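You operate a simulated robot arm through the tools that you are given. There is no shell and no other tool. Be economical: measure what you need, move in short steps, check, and stop when the job is done.

You are at the controls of a simulated robot arm. One attempt, no reset.

## Task
Put the green pad on the top of the right motor table away on the top of the sump. Take the green block from the ledge of the right panel and leave it on the dispatch mark. Take the blue pad from the top of the left motor table and put it on the shelf under the sample spout. Take the yellow slab labelled "Press 2" from the top of the left motor table and put it in the grey tub there. Set the far feed lever to 4. Press the meter test button two times. Put one of the stones from the waste tub on top of the blue box. Pull the magnet drawer open. The order is free. Set down upright: green block. The far feed lever goes to its stop.

The check looks at the end state, three seconds after you hand in, the way a careful person would. Anything else that was tipped, shoved, dropped, spilled or broken makes it a failure.

## Robot
A 7-joint arm with a vacuum gripper on a trunk, on a base that drives. Base frame: it is fixed to the floor where the robot stands at the start and does not move with it; the origin is under the middle of the robot, x ahead of it, y to its left, z up; the surface under the hand at the start is at about z = 0.77. Readings come in m, rad, newtons and seconds.
With the tool pointing down near the work surface it reaches from about 0.16 to 0.84 m from the robot's upright axis, wherever it stands. Its first joint turns from -2.897 to 2.897 rad. Places, roughly: blue box [-2, 1.5, 0.75]; blue pad (5x4x4 cm) [0.4, 5.1, 0.8]; dispatch mark (25x19 cm) [-3.82, 0.3, 0.8]; far feed lever [5.9, 4.1, 0.9]; green block (6x4x5 cm) [-0.3, 1.7, 1]; green pad (9x6x4 cm) [0.8, 0, 0.8]; magnet drawer [7.4, 5.6, 0.5]; meter test button [7.3, 3.1, 0.9]; shelf under the sample spout (22x23 cm) [-1.48, 5.96, 0.7]; stone (5x4x4 cm) [-3, -1.3, 0.1]; top of the sump (18x22 cm) [-0.36, 7.54, 0.42]; tub [0.75, 5.25, 0.75]; yellow slab [0.75, 5, 0.75]. Payload 1.88 kg.
Tool frame: the origin (TCP) lies in the middle of the cups' lips, and z points out of the cups. The gripper has 1 cup of 0.032 m across, covering 0.032 by 0.032 m (tool x, y); the bellows give 0.014 m. With the vacuum on, a cup seals on a smooth face that it is pressed against (1 to 4 N); it does not hold porous or soft things. The pull reaches 41 N.
Orientation is told as [roll, pitch, yaw] about the base's x, y, z axes, in that order, counted from this pose: with the cups facing straight down, the tool's x points along the base's -x, its y along +y and its z along -z.

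## Interface
- The arm moves only by the tool servo_tool. Its argument "motion" is a list of rows, each a list of 3 entries, a list of its own where there are three numbers: the shift along the tool's x, y, z in units of 25 mm (1.0 is 25 mm), then the turn, a rotation vector about the tool's x, y, z in units of 4 degrees (1.0 is 4 degrees), then the vacuum: 1 switches it on, 0 off. In form: [[[x, y, z], [rx, ry, rz], vacuum], ...]. A call has 1 to 12 rows; each row shifts and turns the commanded pose from where the row before left it, along the tool's axes as they then stand. A call with a number of a shift or a turn outside -1 to 1 is refused whole. Rows are played at 5 a second. More than 0.05 m and 0.15 rad between two rows, or a gripper value outside its range, and nothing of the call is played. A pose out of reach is approached as far as the arm can. The call stops where the force on the tool passes 40 N (or 10 N more than at its start, if that is more) or the arm is blocked; 0.2 s more then pass. The pull builds up within a second once a cup has sealed. Time passes only in rows, and 0.2 s behind the last, so rows that do not move give it time. It gives the time, the measured TCP pose, the force on the tool (base axes) and the pull of the vacuum at its end, in the units of the frame above (readings bear some noise), with the torque about the TCP (base axes, N m) and any sound that the robot's microphone picked up, and new pictures: "views" is both (left out), scene, wrist or none.
- Cameras (640 x 400 px; columns grow to the right, rows downward): "scene" is now at [0.0292, 0.1377, 1.5531]; the picture's right is [-0.36, -0.93, 0.00], its down [-0.58, 0.23, -0.78] and it looks along [0.73, -0.28, -0.62] (base axes); focal length 268 px, centre (320, 200). "wrist" rides on the gripper at [0.082, 0.014, -0.216] in the tool frame; the picture's right is [-0.17, 0.99, 0.00], its down [-0.91, -0.15, -0.37] and it looks along [-0.37, -0.06, 0.93] (tool axes); focal length 243 px, centre (320, 200). There is no depth. A picture from a camera that has moved, and an enlarged one, comes with that camera's place and axes in the base frame and with its lens. The place of the scene camera against the robot may be out by one fixed shift of up to 0.012 m in any direction.
- raise_lower(by): slides the trunk up (or, below 0, down) by that many m; the arm and the scene camera ride with it, the base frame stays. It gives what a move gives, with no picture.
- drive_base(legs): drives the robot by 1 to 6 legs, each [ahead, left, turn to the left] in m, m and rad, along the robot's own axes; the way and the turn of a leg run together, so that a leg with both is an arc; at most 1.5 m and 3.142 rad a leg. The arm and the cameras ride along, it lands a little off, and it stops where it bumps. It gives what a move gives, and a new picture of the scene camera.
- head_to(pan, tilt): turns the head with the scene camera to pan (to the left, within 2.705 rad either way) and tilt (down, from -0.506 to 1.204), counted from straight ahead of the robot. It gives what a move gives, and a new picture of the scene camera.
- zoom(camera, box): a new picture of the part [left, top, right, bottom] of that camera's present view, enlarged. It takes no simulated time.
- sign_off(): hands the job in; it is judged then, once.

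Go step by step. Nothing tells you exact positions but the pictures and the camera data: compare them with the known pose of the tool, close in by small moves and look again before you grip or let go. The budget is 196 turns and 260 pictures, counting those below and the enlarged ones. Unless the task says otherwise, let go and move clear before handing in, and close with one line.

The tools are called by a JSON object that holds its "method" and its "body". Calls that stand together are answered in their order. servo_tool: Moves the arm, as the interface text tells. Its arguments: {"type":"object","properties":{"motion":{"type":"array","items":{"type":"array"}},"views":{"type":"string","enum":["both","scene","wrist","none"]}},"required":["motion"]} The other tools are called the same way: raise_lower (by) slides the trunk up or down; drive_base (legs) drives the base; head_to (pan, tilt) turns the head that bears the scene camera; zoom (camera, box) takes an enlarged picture of a part of a camera's view; sign_off () hands the job in.

At the start:

```text
time: 0.0
ee_pos: [0.4746, -0.0551, 1.0444]
tool_rot: [-0.001, -0.001, -0.001]
ft_force: [0.3, -0.2, -0.4]
moment: [-0.02, -0.02, -0.01]
pull: 0.0
trunk travel left (down, up): [-0.5, 0.09]
robot x, y, heading: [-0.0002, -0.0002, 0.004]
head pan, tilt: [-0.37, 0.674]
```

scene: 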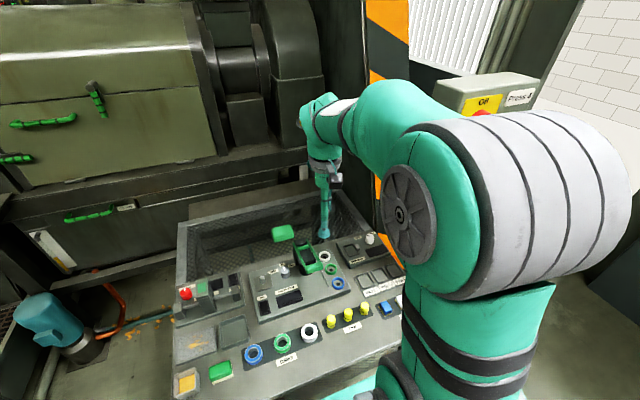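
wrist: 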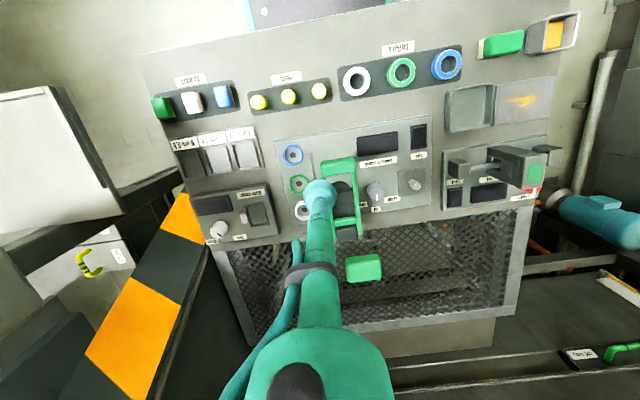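

The green pad shows at about (0.78, 0.0) behind the control panel. I'll enlarge it and look around.

{"method": "zoom", "body": {"camera": "wrist", "box": [240, 130, 480, 320]}}

{"method": "head_to", "body": {"pan": 1.2, "tilt": 0.35}}

{"method": "head_to", "body": {"pan": 2.5, "tilt": 0.35}}

{"method": "head_to", "body": {"pan": -2.2, "tilt": 0.35}}

```text
2.11 times, centred on (360, 225) of wrist
camera zoom: at [0.3923, -0.0418, 1.26], right [0.17, 0.99, 0.0], down [0.91, -0.15, 0.37], along [0.37, -0.06, -0.93], focal length 511 px, centre (236, 147)
```

zoom: 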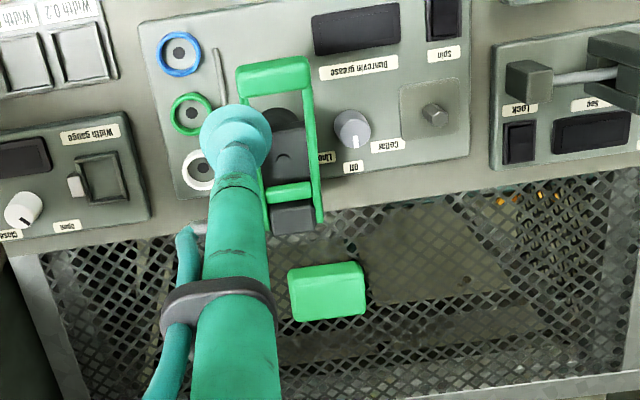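

```text
time: 1.6
ee_pos: [0.475, -0.0547, 1.0443]
tool_rot: [-0.001, -0.001, 0.001]
ft_force: [-0.4, -0.2, 0.3]
moment: [0.02, -0.01, -0.03]
pull: 0.0
trunk travel left (down, up): [-0.5, 0.09]
robot x, y, heading: [-0.0, -0.0036, 0.0]
head pan, tilt: [1.201, 0.351]
camera scene: at [-0.0172, 0.2556, 1.5824], right [0.93, -0.36, 0.0], down [-0.12, -0.32, -0.94], along [0.34, 0.88, -0.34], focal length 268 px, centre (320, 200)
```

scene: 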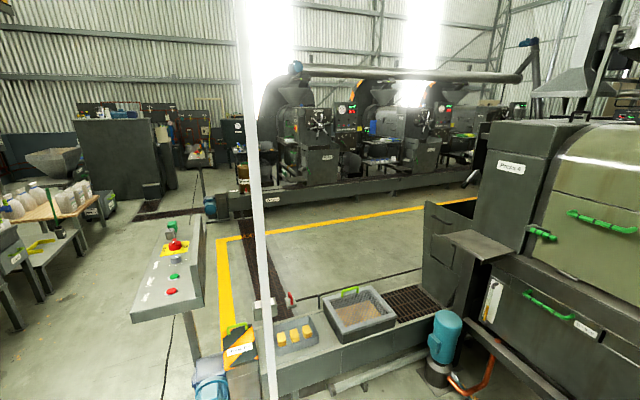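

```text
time: 3.1
ee_pos: [0.4747, -0.0553, 1.0439]
tool_rot: [-0.002, 0.001, 0.001]
ft_force: [-0.4, 0.0, 0.4]
moment: [-0.04, 0.02, -0.02]
pull: 0.0
trunk travel left (down, up): [-0.5, 0.09]
robot x, y, heading: [-0.001, -0.0003, -0.001]
head pan, tilt: [2.499, 0.351]
camera scene: at [-0.1254, 0.2247, 1.5824], right [0.6, 0.8, 0.0], down [0.28, -0.21, -0.94], along [-0.75, 0.56, -0.34], focal length 268 px, centre (320, 200)
```

scene: 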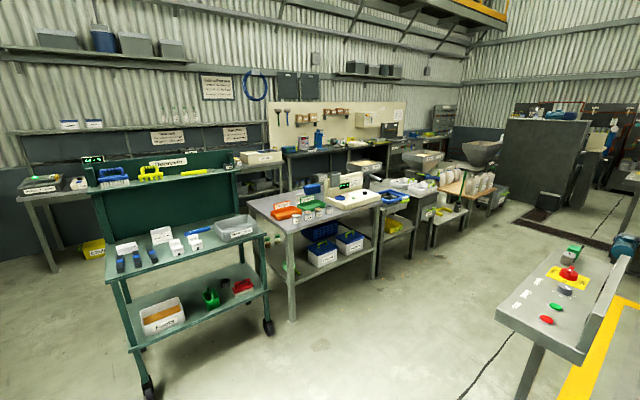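

```text
time: 6.8
ee_pos: [0.4736, -0.0554, 1.0445]
tool_rot: [-0.001, 0.001, 0.001]
ft_force: [0.7, 0.1, 0.7]
moment: [-0.02, 0.01, 0.02]
pull: 0.0
trunk travel left (down, up): [-0.5, 0.09]
robot x, y, heading: [-0.003, 0.0011, 0.004]
head pan, tilt: [-2.201, 0.351]
camera scene: at [-0.1057, 0.0936, 1.5824], right [-0.81, 0.59, 0.0], down [0.2, 0.28, -0.94], along [-0.55, -0.76, -0.34], focal length 268 px, centre (320, 200)
```

scene: 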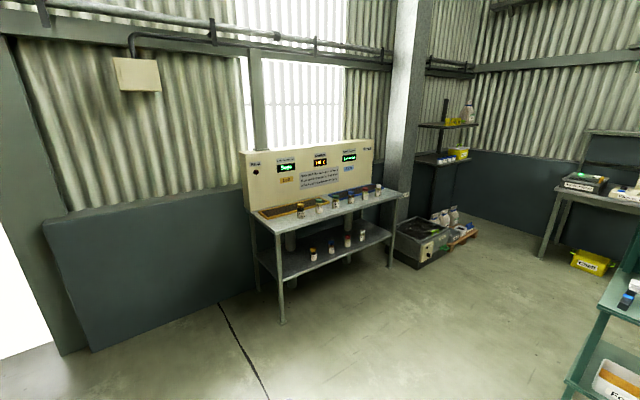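

The station layout is clear enough; the pad first. I move over it at height.

{"method": "servo_tool", "body": {"motion": [[[-1, 0.2, 0], [0, 0, 0], 0], [[-1, 0.2, 0], [0, 0, 0], 0], [[-1, 0.2, 0], [0, 0, 0], 0], [[-1, 0.2, 0], [0, 0, 0], 0], [[-1, 0.2, 0], [0, 0, 0], 0], [[-1, 0.2, 0], [0, 0, 0], 0], [[-1, 0.2, 0], [0, 0, 0], 0], [[-1, 0.2, 0], [0, 0, 0], 0], [[-1, 0.2, 1], [0, 0, 0], 0], [[-1, 0.2, 1], [0, 0, 0], 0], [[-1, 0.2, 1], [0, 0, 0], 0], [[-1, 0.2, 1], [0, 0, 0], 0]], "views": "wrist"}}

{"method": "head_to", "body": {"pan": -0.2, "tilt": 0.75}}

```text
time: 9.4
ee_pos: [0.7777, 0.0024, 0.9443]
tool_rot: [0.0, 0.0, 0.0]
ft_force: [-0.2, 0.7, 0.8]
moment: [0.02, 0.01, 0.02]
pull: 0.1
trunk travel left (down, up): [-0.5, 0.09]
robot x, y, heading: [0.0013, 0.001, -0.005]
head pan, tilt: [-2.201, 0.351]
camera wrist: at [0.6949, 0.0166, 1.1604], right [0.17, 0.99, 0.0], down [0.91, -0.15, 0.37], along [0.37, -0.06, -0.93], focal length 243 px, centre (320, 200)
```

wrist: 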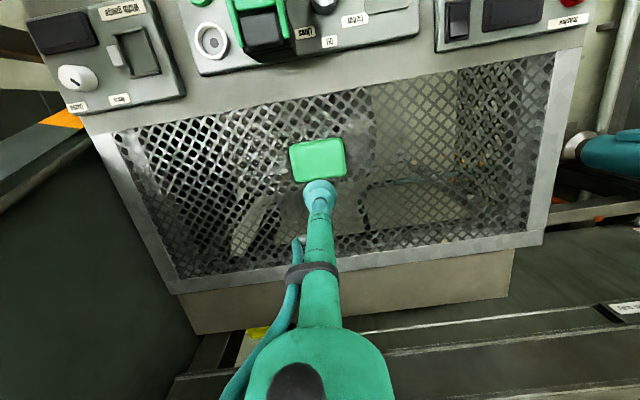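

```text
time: 11.4
ee_pos: [0.7768, 0.0026, 0.9453]
tool_rot: [0.0, -0.001, -0.002]
ft_force: [0.3, 0.1, 0.1]
moment: [-0.01, 0.01, 0.01]
pull: 0.1
trunk travel left (down, up): [-0.5, 0.09]
robot x, y, heading: [0.0048, 0.0005, -0.004]
head pan, tilt: [-0.201, 0.75]
camera scene: at [0.0304, 0.1523, 1.5467], right [-0.2, -0.98, 0.0], down [-0.67, 0.14, -0.73], along [0.72, -0.15, -0.68], focal length 268 px, centre (320, 200)
```

scene: 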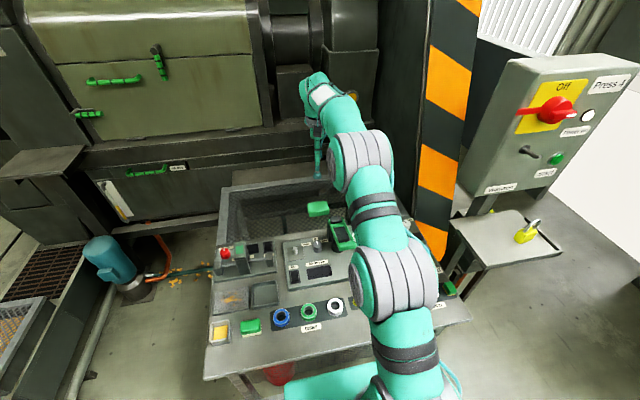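

The pad's top is right below the cup at (0.772, 0.001), z about 0.79. I go down most of the way.

{"method": "servo_tool", "body": {"motion": [[[0.2, 0, 1], [0, 0, 0], 0], [[0, 0, 1], [0, 0, 0], 0], [[0, 0, 1], [0, 0, 0], 0], [[0, 0, 1], [0, 0, 0], 0], [[0, 0, 1], [0, 0, 0], 0], [[0, 0, 0], [0, 0, 0], 0]], "views": "wrist"}}

```text
time: 12.8
ee_pos: [0.7714, 0.0044, 0.8202]
tool_rot: [-0.002, 0.001, -0.001]
ft_force: [0.2, -0.7, -0.2]
moment: [0.02, -0.02, 0.02]
pull: 0.2
trunk travel left (down, up): [-0.5, 0.09]
robot x, y, heading: [-0.0005, -0.0012, 0.002]
head pan, tilt: [-0.201, 0.75]
camera wrist: at [0.6893, 0.0181, 1.0346], right [0.17, 0.99, 0.0], down [0.91, -0.15, 0.37], along [0.37, -0.06, -0.93], focal length 243 px, centre (320, 200)
```

wrist: 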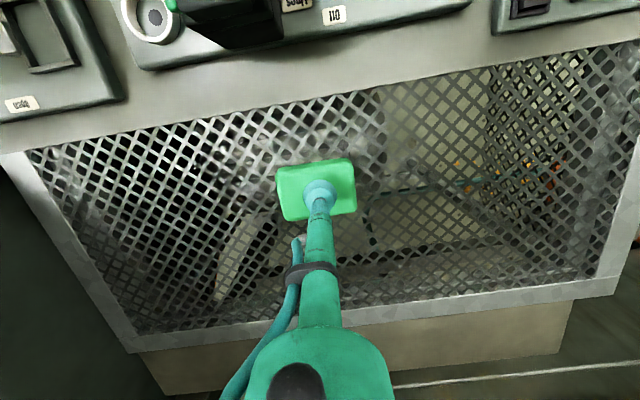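

{"method": "servo_tool", "body": {"motion": [[[0, 0, 0.4], [0, 0, 0], 1], [[0, 0, 0.3], [0, 0, 0], 1], [[0, 0, 0.3], [0, 0, 0], 1], [[0, 0, 0], [0, 0, 0], 1]], "views": "none"}}

```text
time: 13.8
ee_pos: [0.7702, 0.0055, 0.794]
tool_rot: [0.0, 0.001, -0.001]
ft_force: [0.0, -0.6, -0.2]
moment: [0.0, 0.02, 0.0]
pull: 40.3
trunk travel left (down, up): [-0.5, 0.09]
robot x, y, heading: [-0.0009, 0.0036, -0.001]
head pan, tilt: [-0.201, 0.75]
```

The pad is held. I lift it and fold the arm back, then look down to the left for a driving route.

{"method": "servo_tool", "body": {"motion": [[[0, 0, -0.5], [0, 0, 0], 1], [[0, 0, -1], [0, 0, 0], 1], [[0, 0, -1], [0, 0, 0], 1], [[0, 0, -1], [0, 0, 0], 1], [[0, 0, -1], [0, 0, 0], 1], [[0, 0, -1], [0, 0, 0], 1], [[1, 0, -1], [0, 0, 0], 1], [[1, 0, -1], [0, 0, 0], 1], [[1, 0, -1], [0, 0, 0], 1], [[1, 0, -1], [0, 0, 0], 1], [[1, 0, -1], [0, 0, 0], 1], [[1, 0, 0], [0, 0, 0], 1]], "views": "none"}}

{"method": "servo_tool", "body": {"motion": [[[1, 0, 0], [0, 0, 0], 1], [[1, 0, 0], [0, 0, 0], 1], [[1, 0, 0], [0, 0, 0], 1], [[1, 0, 0], [0, 0, 0], 1], [[1, 0, 0], [0, 0, 0], 1], [[1, 0, 0], [0, 0, 0], 1], [[1, 0, 0], [0, 0, 0], 1]], "views": "wrist"}}

{"method": "head_to", "body": {"pan": 1.57, "tilt": 0.7}}

{"method": "head_to", "body": {"pan": 2.6, "tilt": 0.7}}

```text
time: 16.4
ee_pos: [0.6187, 0.0069, 1.0582]
tool_rot: [0.0, 0.0, -0.001]
ft_force: [-0.2, -0.2, -0.8]
moment: [0.0, -0.01, -0.01]
pull: 40.5
trunk travel left (down, up): [-0.5, 0.09]
robot x, y, heading: [0.0022, -0.0002, -0.002]
head pan, tilt: [-0.201, 0.75]
```

```text
time: 18.0
ee_pos: [0.4449, 0.0045, 1.0561]
tool_rot: [0.001, 0.0, -0.001]
ft_force: [0.6, 0.2, -0.5]
moment: [-0.02, 0.01, 0.01]
pull: 40.4
trunk travel left (down, up): [-0.5, 0.09]
robot x, y, heading: [-0.0033, -0.0016, -0.002]
head pan, tilt: [-0.201, 0.75]
camera wrist: at [0.3628, 0.0183, 1.2716], right [0.17, 0.99, 0.0], down [0.91, -0.15, 0.37], along [0.37, -0.06, -0.93], focal length 243 px, centre (320, 200)
```

wrist: 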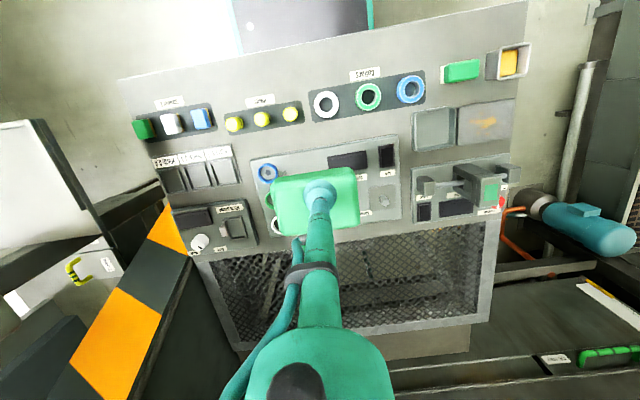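

```text
time: 19.8
ee_pos: [0.4463, 0.005, 1.0555]
tool_rot: [0.002, 0.0, 0.002]
ft_force: [0.0, 0.4, -1.6]
moment: [-0.03, 0.03, 0.02]
pull: 40.4
trunk travel left (down, up): [-0.5, 0.09]
robot x, y, heading: [-0.0047, 0.0045, 0.004]
head pan, tilt: [1.571, 0.7]
camera scene: at [-0.0509, 0.2538, 1.551], right [1.0, 0.0, 0.0], down [0.0, -0.64, -0.76], along [0.0, 0.76, -0.64], focal length 268 px, centre (320, 200)
```

scene: 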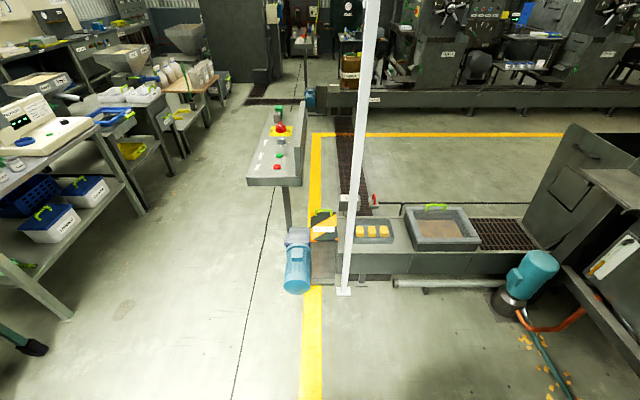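

```text
time: 21.1
ee_pos: [0.4452, 0.0044, 1.0565]
tool_rot: [0.001, -0.001, 0.001]
ft_force: [0.7, -0.3, -1.0]
moment: [-0.01, 0.01, -0.03]
pull: 40.6
trunk travel left (down, up): [-0.5, 0.09]
robot x, y, heading: [-0.0003, 0.0023, -0.0]
head pan, tilt: [2.601, 0.7]
camera scene: at [-0.1238, 0.2127, 1.551], right [0.52, 0.86, 0.0], down [0.55, -0.33, -0.76], along [-0.66, 0.39, -0.64], focal length 268 px, centre (320, 200)
```

scene: 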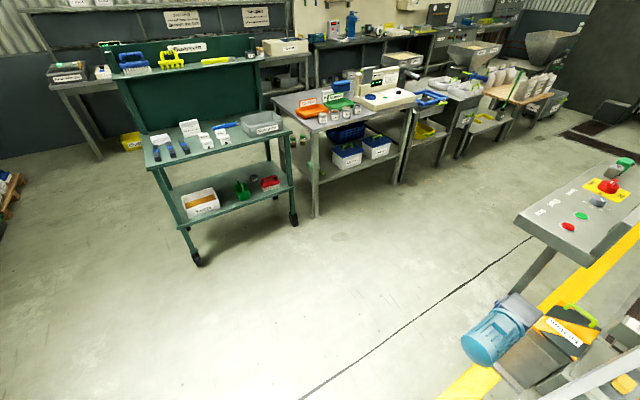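

Route: back to x≈-0.9, turn to face +y, and drive up the aisle between the benches and the panel.

{"method": "drive_base", "body": {"legs": [[-0.9, 0, 0], [0, 0, 1.571]]}}

{"method": "head_to", "body": {"pan": 0, "tilt": 0.45}}

```text
time: 29.8
ee_pos: [-0.932, 0.4545, 1.0562]
tool_rot: [0.0, 0.0, 1.582]
ft_force: [-1.0, 0.2, -0.9]
moment: [-0.01, 0.01, -0.03]
pull: 40.6
trunk travel left (down, up): [-0.5, 0.09]
robot x, y, heading: [-0.9264, 0.0075, 1.58]
head pan, tilt: [2.601, 0.7]
camera scene: at [-1.1198, -0.1223, 1.551], right [-0.86, 0.51, 0.0], down [0.33, 0.56, -0.76], along [-0.39, -0.66, -0.64], focal length 268 px, centre (320, 200)
```

scene: 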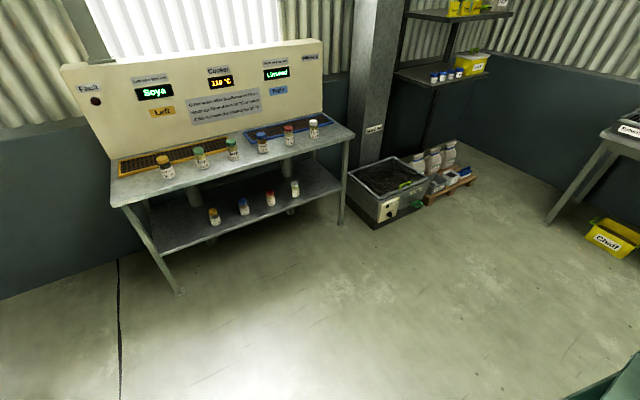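

```text
time: 32.1
ee_pos: [-0.9326, 0.4519, 1.0561]
tool_rot: [0.001, 0.0, 1.581]
ft_force: [0.9, 0.4, -1.0]
moment: [-0.02, 0.02, 0.03]
pull: 40.3
trunk travel left (down, up): [-0.5, 0.09]
robot x, y, heading: [-0.92, 0.0078, 1.582]
head pan, tilt: [0.0, 0.45]
camera scene: at [-1.0778, 0.0428, 1.5732], right [1.0, 0.01, 0.0], down [0.0, -0.44, -0.9], along [-0.01, 0.9, -0.44], focal length 268 px, centre (320, 200)
```

scene: 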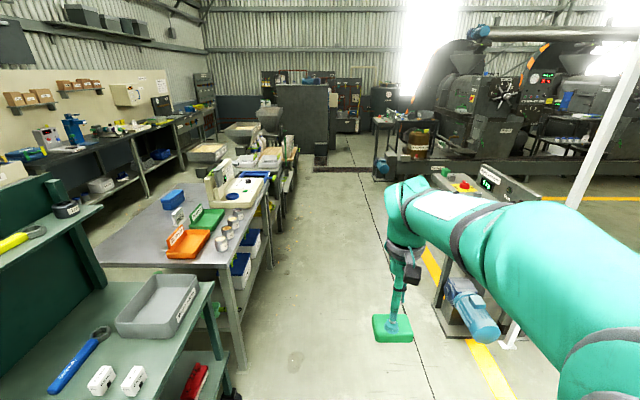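

{"method": "drive_base", "body": {"legs": [[1.5, 0, -0.01], [1.3, 0, 0]]}}

{"method": "head_to", "body": {"pan": -0.5, "tilt": 0.45}}

```text
time: 45.5
ee_pos: [-0.988, 3.2193, 1.0568]
tool_rot: [0.001, 0.001, 1.605]
ft_force: [0.4, 0.0, 0.0]
moment: [-0.03, 0.0, -0.02]
pull: 41.0
trunk travel left (down, up): [-0.5, 0.09]
robot x, y, heading: [-0.9708, 2.7743, 1.604]
head pan, tilt: [0.0, 0.45]
camera scene: at [-1.1241, 2.8063, 1.5732], right [1.0, 0.03, 0.0], down [0.01, -0.43, -0.9], along [-0.03, 0.9, -0.44], focal length 268 px, centre (320, 200)
```

scene: 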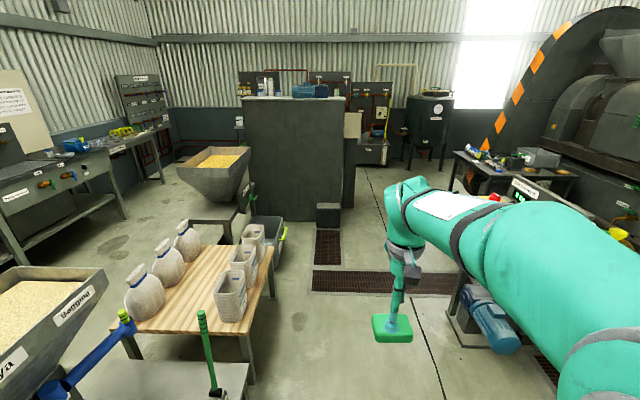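

```text
time: 46.4
ee_pos: [-0.9879, 3.2209, 1.0566]
tool_rot: [-0.001, -0.001, 1.605]
ft_force: [1.0, 1.2, -1.0]
moment: [-0.04, 0.02, 0.0]
pull: 40.4
trunk travel left (down, up): [-0.5, 0.09]
robot x, y, heading: [-0.9676, 2.7762, 1.604]
head pan, tilt: [-0.499, 0.45]
camera scene: at [-1.0798, 2.7966, 1.5732], right [0.89, -0.45, 0.0], down [-0.2, -0.39, -0.9], along [0.4, 0.8, -0.44], focal length 268 px, centre (320, 200)
```

scene: 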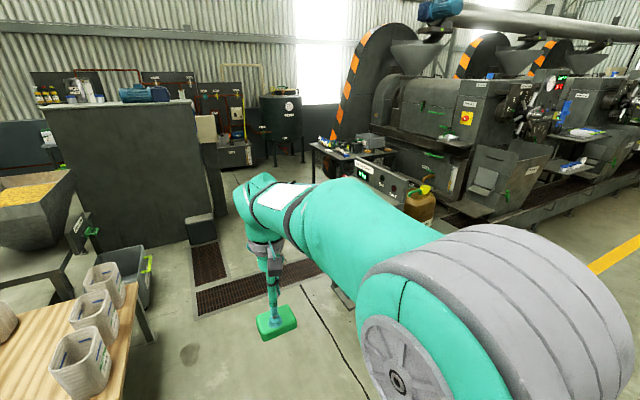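

{"method": "drive_base", "body": {"legs": [[1.3, 0, -0.034], [0.4, -0.05, 0], [0.35, -0.45, 0]]}}

{"method": "head_to", "body": {"pan": -0.1, "tilt": 0.55}}

{"method": "head_to", "body": {"pan": -1.2, "tilt": 0.6}}

```text
time: 57.9
ee_pos: [-0.4879, 5.2747, 1.056]
tool_rot: [-0.001, 0.001, 1.579]
ft_force: [0.2, 1.0, 0.3]
moment: [0.0, 0.03, 0.01]
pull: 40.3
trunk travel left (down, up): [-0.5, 0.09]
robot x, y, heading: [-0.4789, 4.8289, 1.578]
head pan, tilt: [-0.499, 0.45]
camera scene: at [-0.5911, 4.8539, 1.5732], right [0.88, -0.47, 0.0], down [-0.2, -0.38, -0.9], along [0.42, 0.79, -0.44], focal length 268 px, centre (320, 200)
```

scene: 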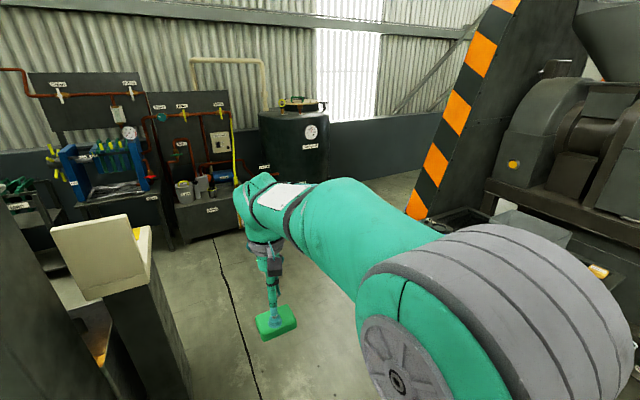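

```text
time: 58.8
ee_pos: [-0.4898, 5.2742, 1.0563]
tool_rot: [0.0, 0.0, 1.579]
ft_force: [0.1, -0.5, 0.0]
moment: [-0.02, 0.01, 0.0]
pull: 40.6
trunk travel left (down, up): [-0.5, 0.09]
robot x, y, heading: [-0.4832, 4.8278, 1.578]
head pan, tilt: [-0.099, 0.55]
camera scene: at [-0.6262, 4.8622, 1.5641], right [1.0, -0.09, 0.0], down [-0.05, -0.52, -0.85], along [0.08, 0.85, -0.52], focal length 268 px, centre (320, 200)
```

scene: 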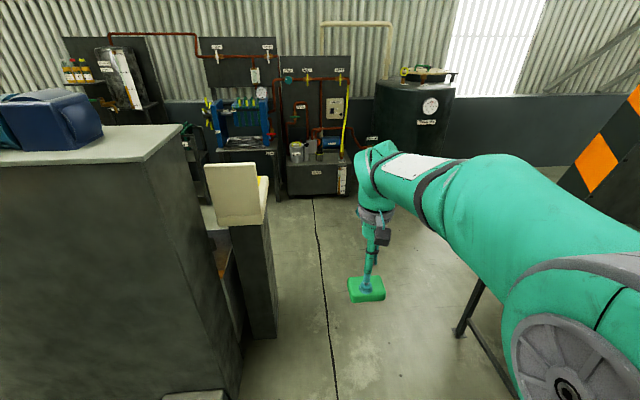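

```text
time: 60.1
ee_pos: [-0.4881, 5.275, 1.0559]
tool_rot: [0.002, 0.0, 1.58]
ft_force: [0.3, 0.0, -0.2]
moment: [-0.03, -0.02, -0.03]
pull: 41.2
trunk travel left (down, up): [-0.5, 0.09]
robot x, y, heading: [-0.4805, 4.8289, 1.579]
head pan, tilt: [-1.201, 0.6]
camera scene: at [-0.5523, 4.8056, 1.5596], right [0.37, -0.93, 0.0], down [-0.52, -0.21, -0.83], along [0.77, 0.31, -0.56], focal length 268 px, centre (320, 200)
```

scene: 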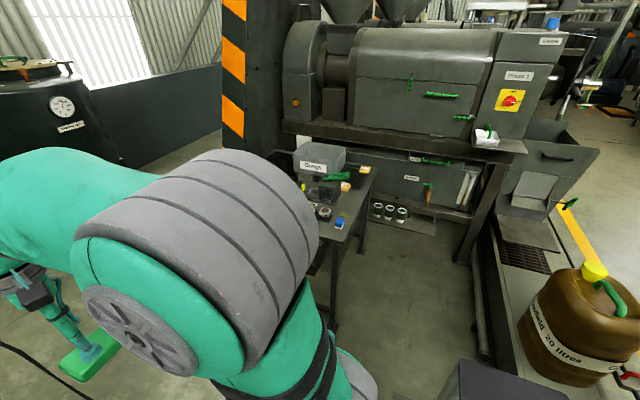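

{"method": "drive_base", "body": {"legs": [[0, -0.18, 0], [1.5, 0, 0], [0.42, 0, 0]]}}

{"method": "head_to", "body": {"pan": 0.2, "tilt": 0.8}}

```text
time: 70.7
ee_pos: [-0.2884, 7.1695, 1.0562]
tool_rot: [-0.001, 0.001, 1.553]
ft_force: [-0.1, 0.7, -0.4]
moment: [-0.01, 0.0, -0.01]
pull: 40.7
trunk travel left (down, up): [-0.5, 0.09]
robot x, y, heading: [-0.2897, 6.7241, 1.553]
head pan, tilt: [-1.201, 0.6]
camera scene: at [-0.3643, 6.7025, 1.5596], right [0.35, -0.94, 0.0], down [-0.53, -0.2, -0.83], along [0.77, 0.29, -0.56], focal length 268 px, centre (320, 200)
```

scene: 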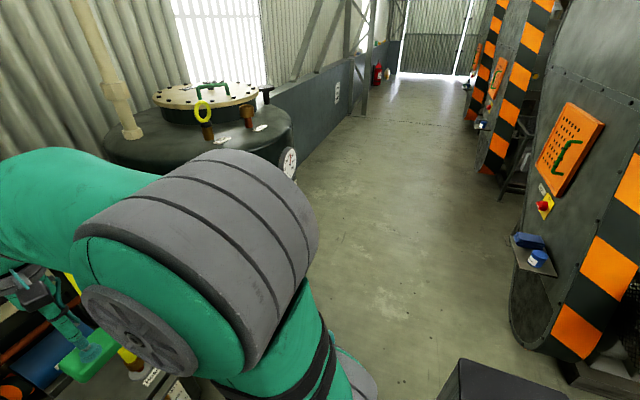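

```text
time: 72.3
ee_pos: [-0.2888, 7.1689, 1.0548]
tool_rot: [0.002, 0.001, 1.554]
ft_force: [-0.1, -0.2, -0.5]
moment: [0.01, -0.01, 0.01]
pull: 40.4
trunk travel left (down, up): [-0.5, 0.09]
robot x, y, heading: [-0.2914, 6.7227, 1.557]
head pan, tilt: [0.201, 0.799]
camera scene: at [-0.462, 6.7513, 1.5428], right [0.98, 0.18, 0.0], down [0.13, -0.7, -0.7], along [-0.13, 0.69, -0.72], focal length 268 px, centre (320, 200)
```

scene: 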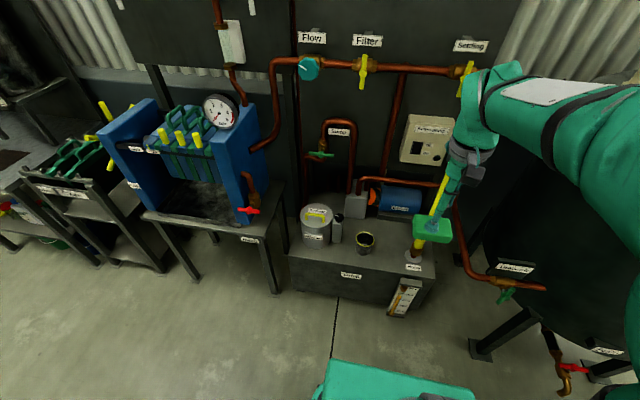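

{"method": "zoom", "body": {"camera": "scene", "box": [270, 160, 470, 320]}}

{"method": "zoom", "body": {"camera": "wrist", "box": [0, 0, 640, 400]}}

```text
2.50 times, centred on (370, 240) of scene
camera zoom: at [-0.462, 6.7513, 1.5428], right [0.98, 0.18, 0.0], down [0.13, -0.7, -0.7], along [-0.13, 0.69, -0.72], focal length 669 px, centre (195, 100)
```

zoom: 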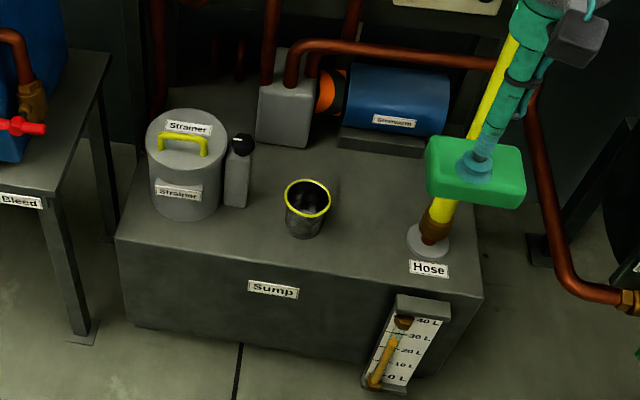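

```text
1.00 times, centred on (320, 200) of wrist (not enlarged: the box is as wide or as high as the picture)
camera zoom: at [-0.3043, 7.0876, 1.2716], right [-0.98, 0.18, 0.0], down [0.17, 0.91, 0.37], along [0.07, 0.37, -0.93], focal length 243 px, centre (320, 200)
```

zoom: 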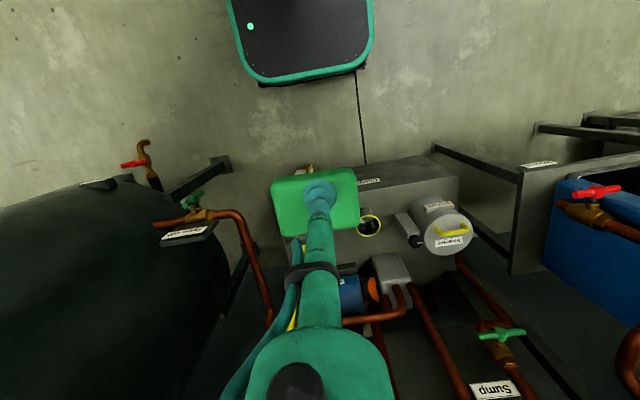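

The sump top is free between cup and hose and behind the cup. I drive 0.2 m closer and lower the trunk so the arm reaches z≈0.46.

{"method": "drive_base", "body": {"legs": [[0.2, 0, 0.015]]}}

{"method": "raise_lower", "body": {"by": -0.33}}

{"method": "servo_tool", "body": {"motion": [[[-1, 0, 0], [0, 0, 0], 1], [[-1, 0, 0], [0, 0, 0], 1], [[-1, 0, 0], [0, 0, 0], 1], [[-1, 0, 0], [0, 0, 0], 1], [[-1, 0, 0], [0, 0, 0], 1], [[-1, 0, 0], [0, 0, 0], 1], [[-1, 0, 0], [0, 0, 0], 1]], "views": "both"}}

```text
time: 73.9
ee_pos: [-0.2927, 7.3704, 1.0563]
tool_rot: [0.0, 0.0, 1.568]
ft_force: [-0.7, -0.7, -0.9]
moment: [-0.02, 0.02, 0.02]
pull: 41.2
trunk travel left (down, up): [-0.5, 0.09]
robot x, y, heading: [-0.288, 6.926, 1.569]
head pan, tilt: [0.201, 0.799]
camera scene: at [-0.4603, 6.95, 1.5427], right [0.98, 0.2, 0.0], down [0.14, -0.7, -0.7], along [-0.14, 0.68, -0.72], focal length 268 px, centre (320, 200)
```

scene: 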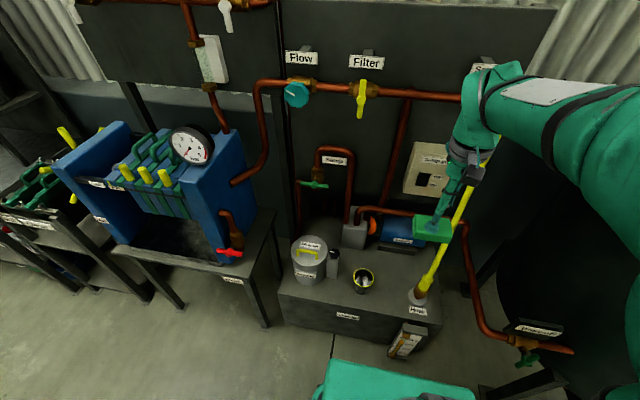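

```text
time: 77.1
ee_pos: [-0.2932, 7.3714, 0.7264]
tool_rot: [0.001, 0.001, 1.568]
ft_force: [-0.4, -1.0, -0.6]
moment: [0.02, -0.01, -0.03]
pull: 40.3
trunk travel left (down, up): [-0.17, 0.42]
robot x, y, heading: [-0.2917, 6.9302, 1.574]
head pan, tilt: [0.201, 0.799]
```

```text
time: 78.7
ee_pos: [-0.2932, 7.5447, 0.7269]
tool_rot: [0.002, 0.001, 1.568]
ft_force: [0.6, -0.2, -0.3]
moment: [0.02, -0.05, -0.06]
pull: 41.2
trunk travel left (down, up): [-0.17, 0.42]
robot x, y, heading: [-0.2885, 6.9268, 1.565]
head pan, tilt: [0.201, 0.799]
camera scene: at [-0.4602, 6.9497, 1.2127], right [0.98, 0.2, 0.0], down [0.14, -0.7, -0.7], along [-0.14, 0.68, -0.72], focal length 268 px, centre (320, 200)
camera wrist: at [-0.3067, 7.4628, 0.9434], right [-0.99, 0.17, 0.0], down [0.16, 0.91, 0.37], along [0.06, 0.37, -0.93], focal length 243 px, centre (320, 200)
```

scene: 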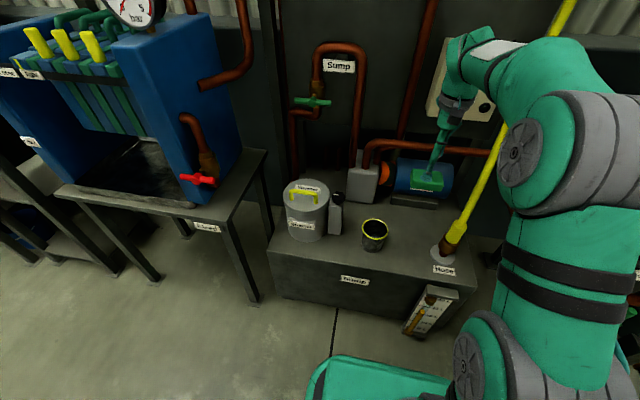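
wrist: 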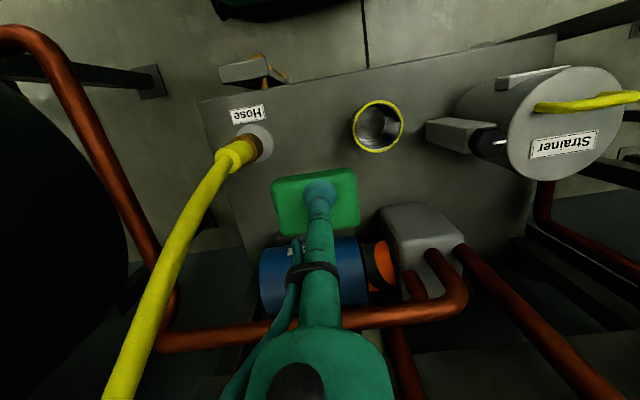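

{"method": "servo_tool", "body": {"motion": [[[-0.7, 0.1, 0], [0, 0, 0], 1], [[-0.7, 0.1, 0], [0, 0, 0], 1], [[0, 0, 1], [0, 0, 0], 1], [[0, 0, 1], [0, 0, 0], 1], [[0, 0, 1], [0, 0, 0], 1], [[0, 0, 1], [0, 0, 0], 1], [[0, 0, 1], [0, 0, 0], 1], [[0, 0, 1], [0, 0, 0], 1], [[0, 0, 1], [0, 0, 0], 1], [[0, 0, 1], [0, 0, 0], 1], [[0, 0, 1], [0, 0, 0], 1]], "views": "both"}}

```text
time: 81.1
ee_pos: [-0.2988, 7.5787, 0.4984]
tool_rot: [-0.001, 0.0, 1.565]
ft_force: [0.1, -0.3, -0.5]
moment: [0.03, -0.04, -0.01]
pull: 40.8
trunk travel left (down, up): [-0.17, 0.42]
robot x, y, heading: [-0.2919, 6.9268, 1.569]
head pan, tilt: [0.201, 0.799]
camera scene: at [-0.4603, 6.9498, 1.2128], right [0.98, 0.2, 0.0], down [0.14, -0.7, -0.7], along [-0.14, 0.68, -0.72], focal length 268 px, centre (320, 200)
camera wrist: at [-0.3122, 7.4963, 0.7136], right [-0.99, 0.17, 0.0], down [0.16, 0.91, 0.37], along [0.06, 0.37, -0.93], focal length 243 px, centre (320, 200)
```

scene: 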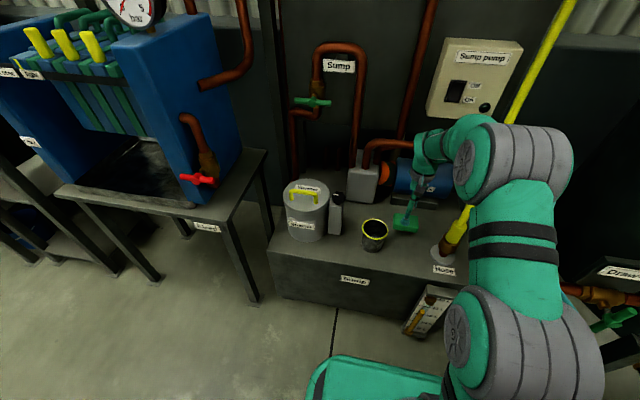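
wrist: 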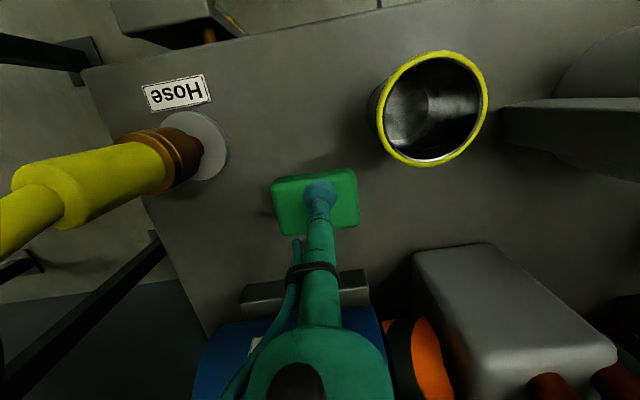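

Clear on all sides. I lower slowly until contact.

{"method": "servo_tool", "body": {"motion": [[[0, 0, 0.4], [0, 0, 0], 1], [[0, 0, 0.4], [0, 0, 0], 1], [[0, 0, 0.3], [0, 0, 0], 1], [[0, 0, 0], [0, 0, 0], 1]], "views": "none"}}

```text
time: 82.1
ee_pos: [-0.299, 7.5804, 0.4749]
tool_rot: [-0.001, -0.001, 1.567]
ft_force: [0.2, -0.7, -1.1]
moment: [-0.02, 0.01, 0.0]
pull: 40.5
trunk travel left (down, up): [-0.17, 0.42]
robot x, y, heading: [-0.2902, 6.9269, 1.567]
head pan, tilt: [0.201, 0.799]
```

{"method": "servo_tool", "body": {"motion": [[[0, 0, 0.2], [0, 0, 0], 1], [[0, 0, 0.2], [0, 0, 0], 1], [[0, 0, 0], [0, 0, 0], 1]], "views": "none"}}

```text
time: 82.9
ee_pos: [-0.2974, 7.5804, 0.4626]
tool_rot: [0.0, 0.001, 1.568]
ft_force: [0.3, -0.5, -1.3]
moment: [0.01, -0.02, -0.04]
pull: 41.1
trunk travel left (down, up): [-0.17, 0.42]
robot x, y, heading: [-0.286, 6.925, 1.567]
head pan, tilt: [0.201, 0.799]
```

{"method": "servo_tool", "body": {"motion": [[[0, 0, 0.2], [0, 0, 0], 1], [[0, 0, 0.1], [0, 0, 0], 1], [[0, 0, 0], [0, 0, 0], 1]], "views": "none"}}

```text
time: 83.7
ee_pos: [-0.2964, 7.5806, 0.4558]
tool_rot: [0.0, 0.0, 1.567]
ft_force: [-0.2, 0.6, 0.0]
moment: [-0.04, -0.04, -0.02]
pull: 40.3
trunk travel left (down, up): [-0.17, 0.42]
robot x, y, heading: [-0.2915, 6.9231, 1.57]
head pan, tilt: [0.201, 0.799]
```

{"method": "servo_tool", "body": {"motion": [[[0, 0, 0.15], [0, 0, 0], 1], [[0, 0, 0], [0, 0, 0], 1]], "views": "wrist"}}

```text
time: 84.3
ee_pos: [-0.297, 7.5799, 0.4527]
tool_rot: [-0.001, 0.0, 1.568]
ft_force: [-0.3, -1.2, 1.8]
moment: [0.02, -0.05, -0.01]
pull: 40.7
trunk travel left (down, up): [-0.17, 0.42]
robot x, y, heading: [-0.2897, 6.9255, 1.567]
head pan, tilt: [0.201, 0.799]
camera wrist: at [-0.3114, 7.498, 0.6678], right [-0.99, 0.17, 0.0], down [0.16, 0.91, 0.38], along [0.06, 0.37, -0.93], focal length 243 px, centre (320, 200)
```

wrist: 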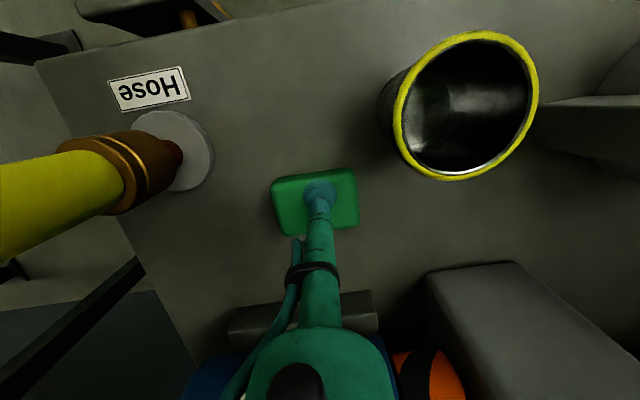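

Contact (1.8 N). Release and lift away, then retract.

{"method": "servo_tool", "body": {"motion": [[[0, 0, 0], [0, 0, 0], 0], [[0, 0, 0], [0, 0, 0], 0], [[0, 0, 0], [0, 0, 0], 0], [[0, 0, 0], [0, 0, 0], 0], [[0, 0, -0.3], [0, 0, 0], 0], [[0, 0, -1], [0, 0, 0], 0], [[0, 0, -1], [0, 0, 0], 0], [[0, 0, -1], [0, 0, 0], 0], [[0, 0, -1], [0, 0, 0], 0], [[0, 0, -1], [0, 0, 0], 0], [[0, 0, -1], [0, 0, 0], 0], [[0, 0, -1], [0, 0, 0], 0]], "views": "wrist"}}

{"method": "servo_tool", "body": {"motion": [[[0, 0, -1], [0, 0, 0], 0], [[0, 0, -1], [0, 0, 0], 0], [[0, 0, -1], [0, 0, 0], 0], [[1, 0, 0], [0, 0, 0], 0], [[1, 0, 0], [0, 0, 0], 0], [[1, 0, 0], [0, 0, 0], 0], [[1, 0, 0], [0, 0, 0], 0], [[1, 0, 0], [0, 0, 0], 0], [[1, 0, 0], [0, 0, 0], 0], [[1, 0, 0], [0, 0, 0], 0], [[1, 0, 0], [0, 0, 0], 0]], "views": "none"}}

{"method": "raise_lower", "body": {"by": 0.33}}

{"method": "head_to", "body": {"pan": -2.3, "tilt": 0.6}}

{"method": "head_to", "body": {"pan": 2.2, "tilt": 0.5}}

```text
time: 86.9
ee_pos: [-0.2973, 7.5817, 0.6316]
tool_rot: [-0.001, 0.001, 1.567]
ft_force: [0.5, -0.1, -0.4]
moment: [-0.03, -0.01, -0.01]
pull: 0.0
trunk travel left (down, up): [-0.17, 0.42]
robot x, y, heading: [-0.2929, 6.9223, 1.569]
head pan, tilt: [0.201, 0.799]
camera wrist: at [-0.3117, 7.501, 0.8483], right [-0.99, 0.17, 0.0], down [0.16, 0.91, 0.37], along [0.06, 0.37, -0.93], focal length 243 px, centre (320, 200)
```

wrist: 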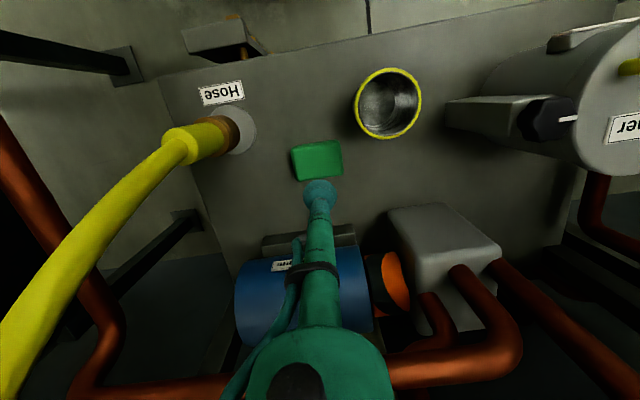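

```text
time: 89.3
ee_pos: [-0.2996, 7.3803, 0.7087]
tool_rot: [-0.001, 0.0, 1.569]
ft_force: [-0.6, 0.3, 0.0]
moment: [-0.03, 0.02, 0.01]
pull: 0.0
trunk travel left (down, up): [-0.17, 0.42]
robot x, y, heading: [-0.2913, 6.9271, 1.569]
head pan, tilt: [0.201, 0.799]
```

```text
time: 92.6
ee_pos: [-0.2994, 7.3811, 1.0387]
tool_rot: [-0.001, 0.0, 1.567]
ft_force: [0.4, 0.0, 0.4]
moment: [0.0, 0.0, 0.01]
pull: 0.0
trunk travel left (down, up): [-0.5, 0.09]
robot x, y, heading: [-0.2892, 6.925, 1.567]
head pan, tilt: [0.201, 0.799]
```

```text
time: 94.8
ee_pos: [-0.2995, 7.3801, 1.0393]
tool_rot: [0.0, -0.001, 1.569]
ft_force: [0.3, 0.5, 0.3]
moment: [0.02, 0.01, -0.03]
pull: 0.1
trunk travel left (down, up): [-0.5, 0.09]
robot x, y, heading: [-0.2892, 6.9245, 1.569]
head pan, tilt: [-2.3, 0.6]
camera scene: at [-0.3787, 6.8118, 1.5596], right [-0.67, -0.74, 0.0], down [-0.42, 0.38, -0.83], along [0.61, -0.55, -0.56], focal length 268 px, centre (320, 200)
```

scene: 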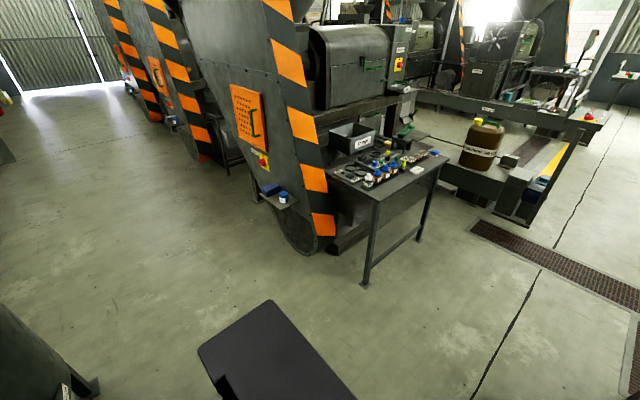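

```text
time: 98.4
ee_pos: [-0.2989, 7.381, 1.0389]
tool_rot: [-0.001, -0.001, 1.568]
ft_force: [0.5, -0.9, 0.0]
moment: [0.01, 0.01, -0.01]
pull: 0.1
trunk travel left (down, up): [-0.5, 0.09]
robot x, y, heading: [-0.2872, 6.9264, 1.57]
head pan, tilt: [2.201, 0.499]
camera scene: at [-0.5181, 6.8175, 1.5687], right [-0.59, 0.81, 0.0], down [0.39, 0.28, -0.88], along [-0.71, -0.51, -0.48], focal length 268 px, centre (320, 200)
```

scene: 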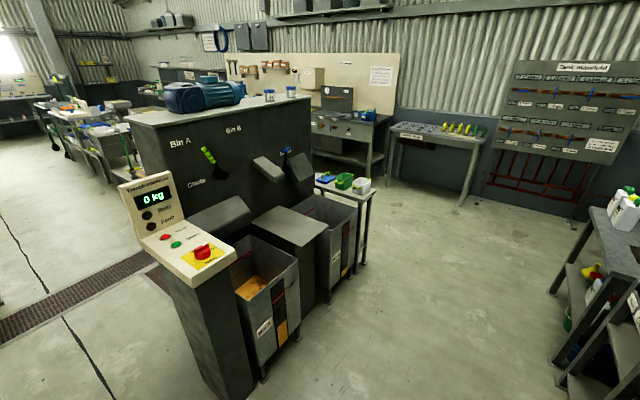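

Green pad sits on the sump. Next the left motor table: back up to y≈5.1 and turn to face it.

{"method": "drive_base", "body": {"legs": [[-1.5, 0, 0], [-0.32, 0, 0], [0, 0, -1.57]]}}

{"method": "head_to", "body": {"pan": 0, "tilt": 0.75}}

```text
time: 111.5
ee_pos: [0.1166, 5.0854, 1.0394]
tool_rot: [-0.001, 0.0, -0.027]
ft_force: [-0.3, 0.8, 0.9]
moment: [0.04, 0.0, -0.01]
pull: 0.2
trunk travel left (down, up): [-0.5, 0.09]
robot x, y, heading: [-0.3381, 5.0831, -0.024]
head pan, tilt: [2.201, 0.499]
camera scene: at [-0.4359, 5.3309, 1.5687], right [0.82, 0.57, 0.0], down [0.27, -0.39, -0.88], along [-0.5, 0.72, -0.48], focal length 268 px, centre (320, 200)
```

scene: 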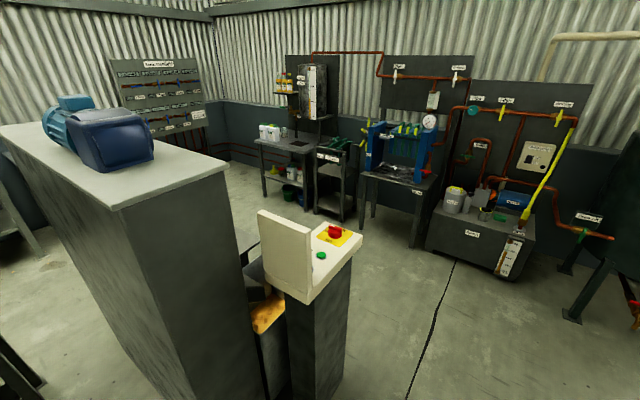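

```text
time: 113.5
ee_pos: [0.1179, 5.0848, 1.0397]
tool_rot: [-0.001, 0.001, -0.026]
ft_force: [0.3, 0.0, 0.0]
moment: [0.02, -0.01, -0.01]
pull: 0.0
trunk travel left (down, up): [-0.5, 0.09]
robot x, y, heading: [-0.3394, 5.0895, -0.029]
head pan, tilt: [0.0, 0.75]
camera scene: at [-0.3014, 5.2539, 1.5467], right [-0.03, -1.0, 0.0], down [-0.68, 0.02, -0.73], along [0.73, -0.02, -0.68], focal length 268 px, centre (320, 200)
```

scene: 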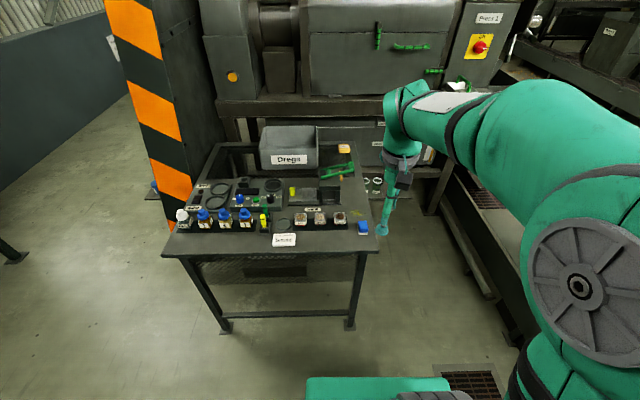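

{"method": "zoom", "body": {"camera": "scene", "box": [160, 100, 400, 260]}}

{"method": "servo_tool", "body": {"motion": [[[-1, 0, 0], [0, 0, 0], 0], [[-1, 0, 0], [0, 0, 0], 0], [[-1, 0, 0], [0, 0, 0], 0], [[-1, 0, 0], [0, 0, 0], 0], [[-1, 0, 0], [0, 0, 0], 0], [[-1, 0, 0], [0, 0, 0], 0]], "views": "wrist"}}

```text
2.50 times, centred on (280, 180) of scene
camera zoom: at [-0.3014, 5.2539, 1.5467], right [-0.03, -1.0, 0.0], down [-0.68, 0.02, -0.73], along [0.73, -0.02, -0.68], focal length 669 px, centre (420, 250)
```

zoom: 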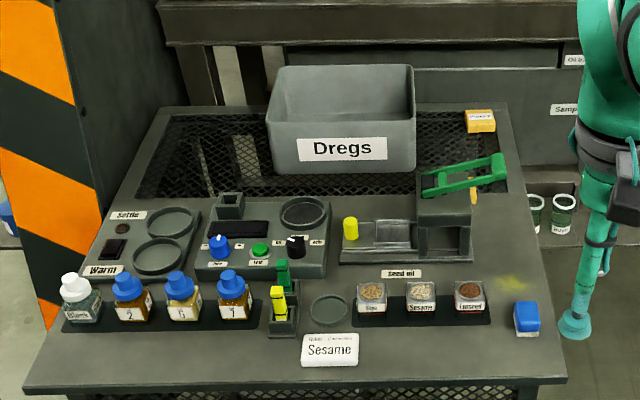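

```text
time: 114.9
ee_pos: [0.2665, 5.0809, 1.04]
tool_rot: [-0.001, 0.001, -0.025]
ft_force: [0.6, 0.3, -0.1]
moment: [-0.01, -0.01, 0.03]
pull: 0.0
trunk travel left (down, up): [-0.5, 0.09]
robot x, y, heading: [-0.3374, 5.0851, -0.021]
head pan, tilt: [0.0, 0.75]
camera wrist: at [0.1858, 5.0977, 1.2547], right [0.19, 0.98, 0.0], down [0.91, -0.18, 0.37], along [0.37, -0.07, -0.93], focal length 243 px, centre (320, 200)
```

wrist: 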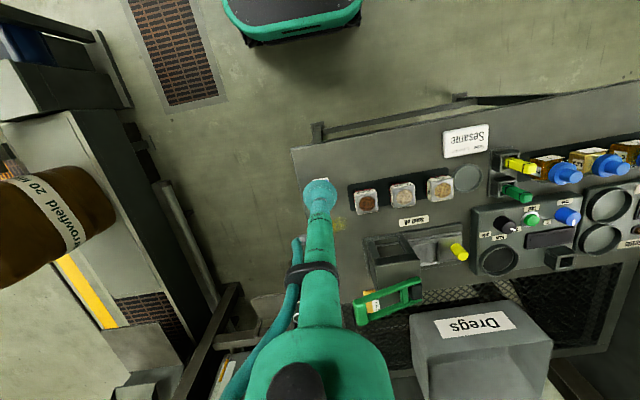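

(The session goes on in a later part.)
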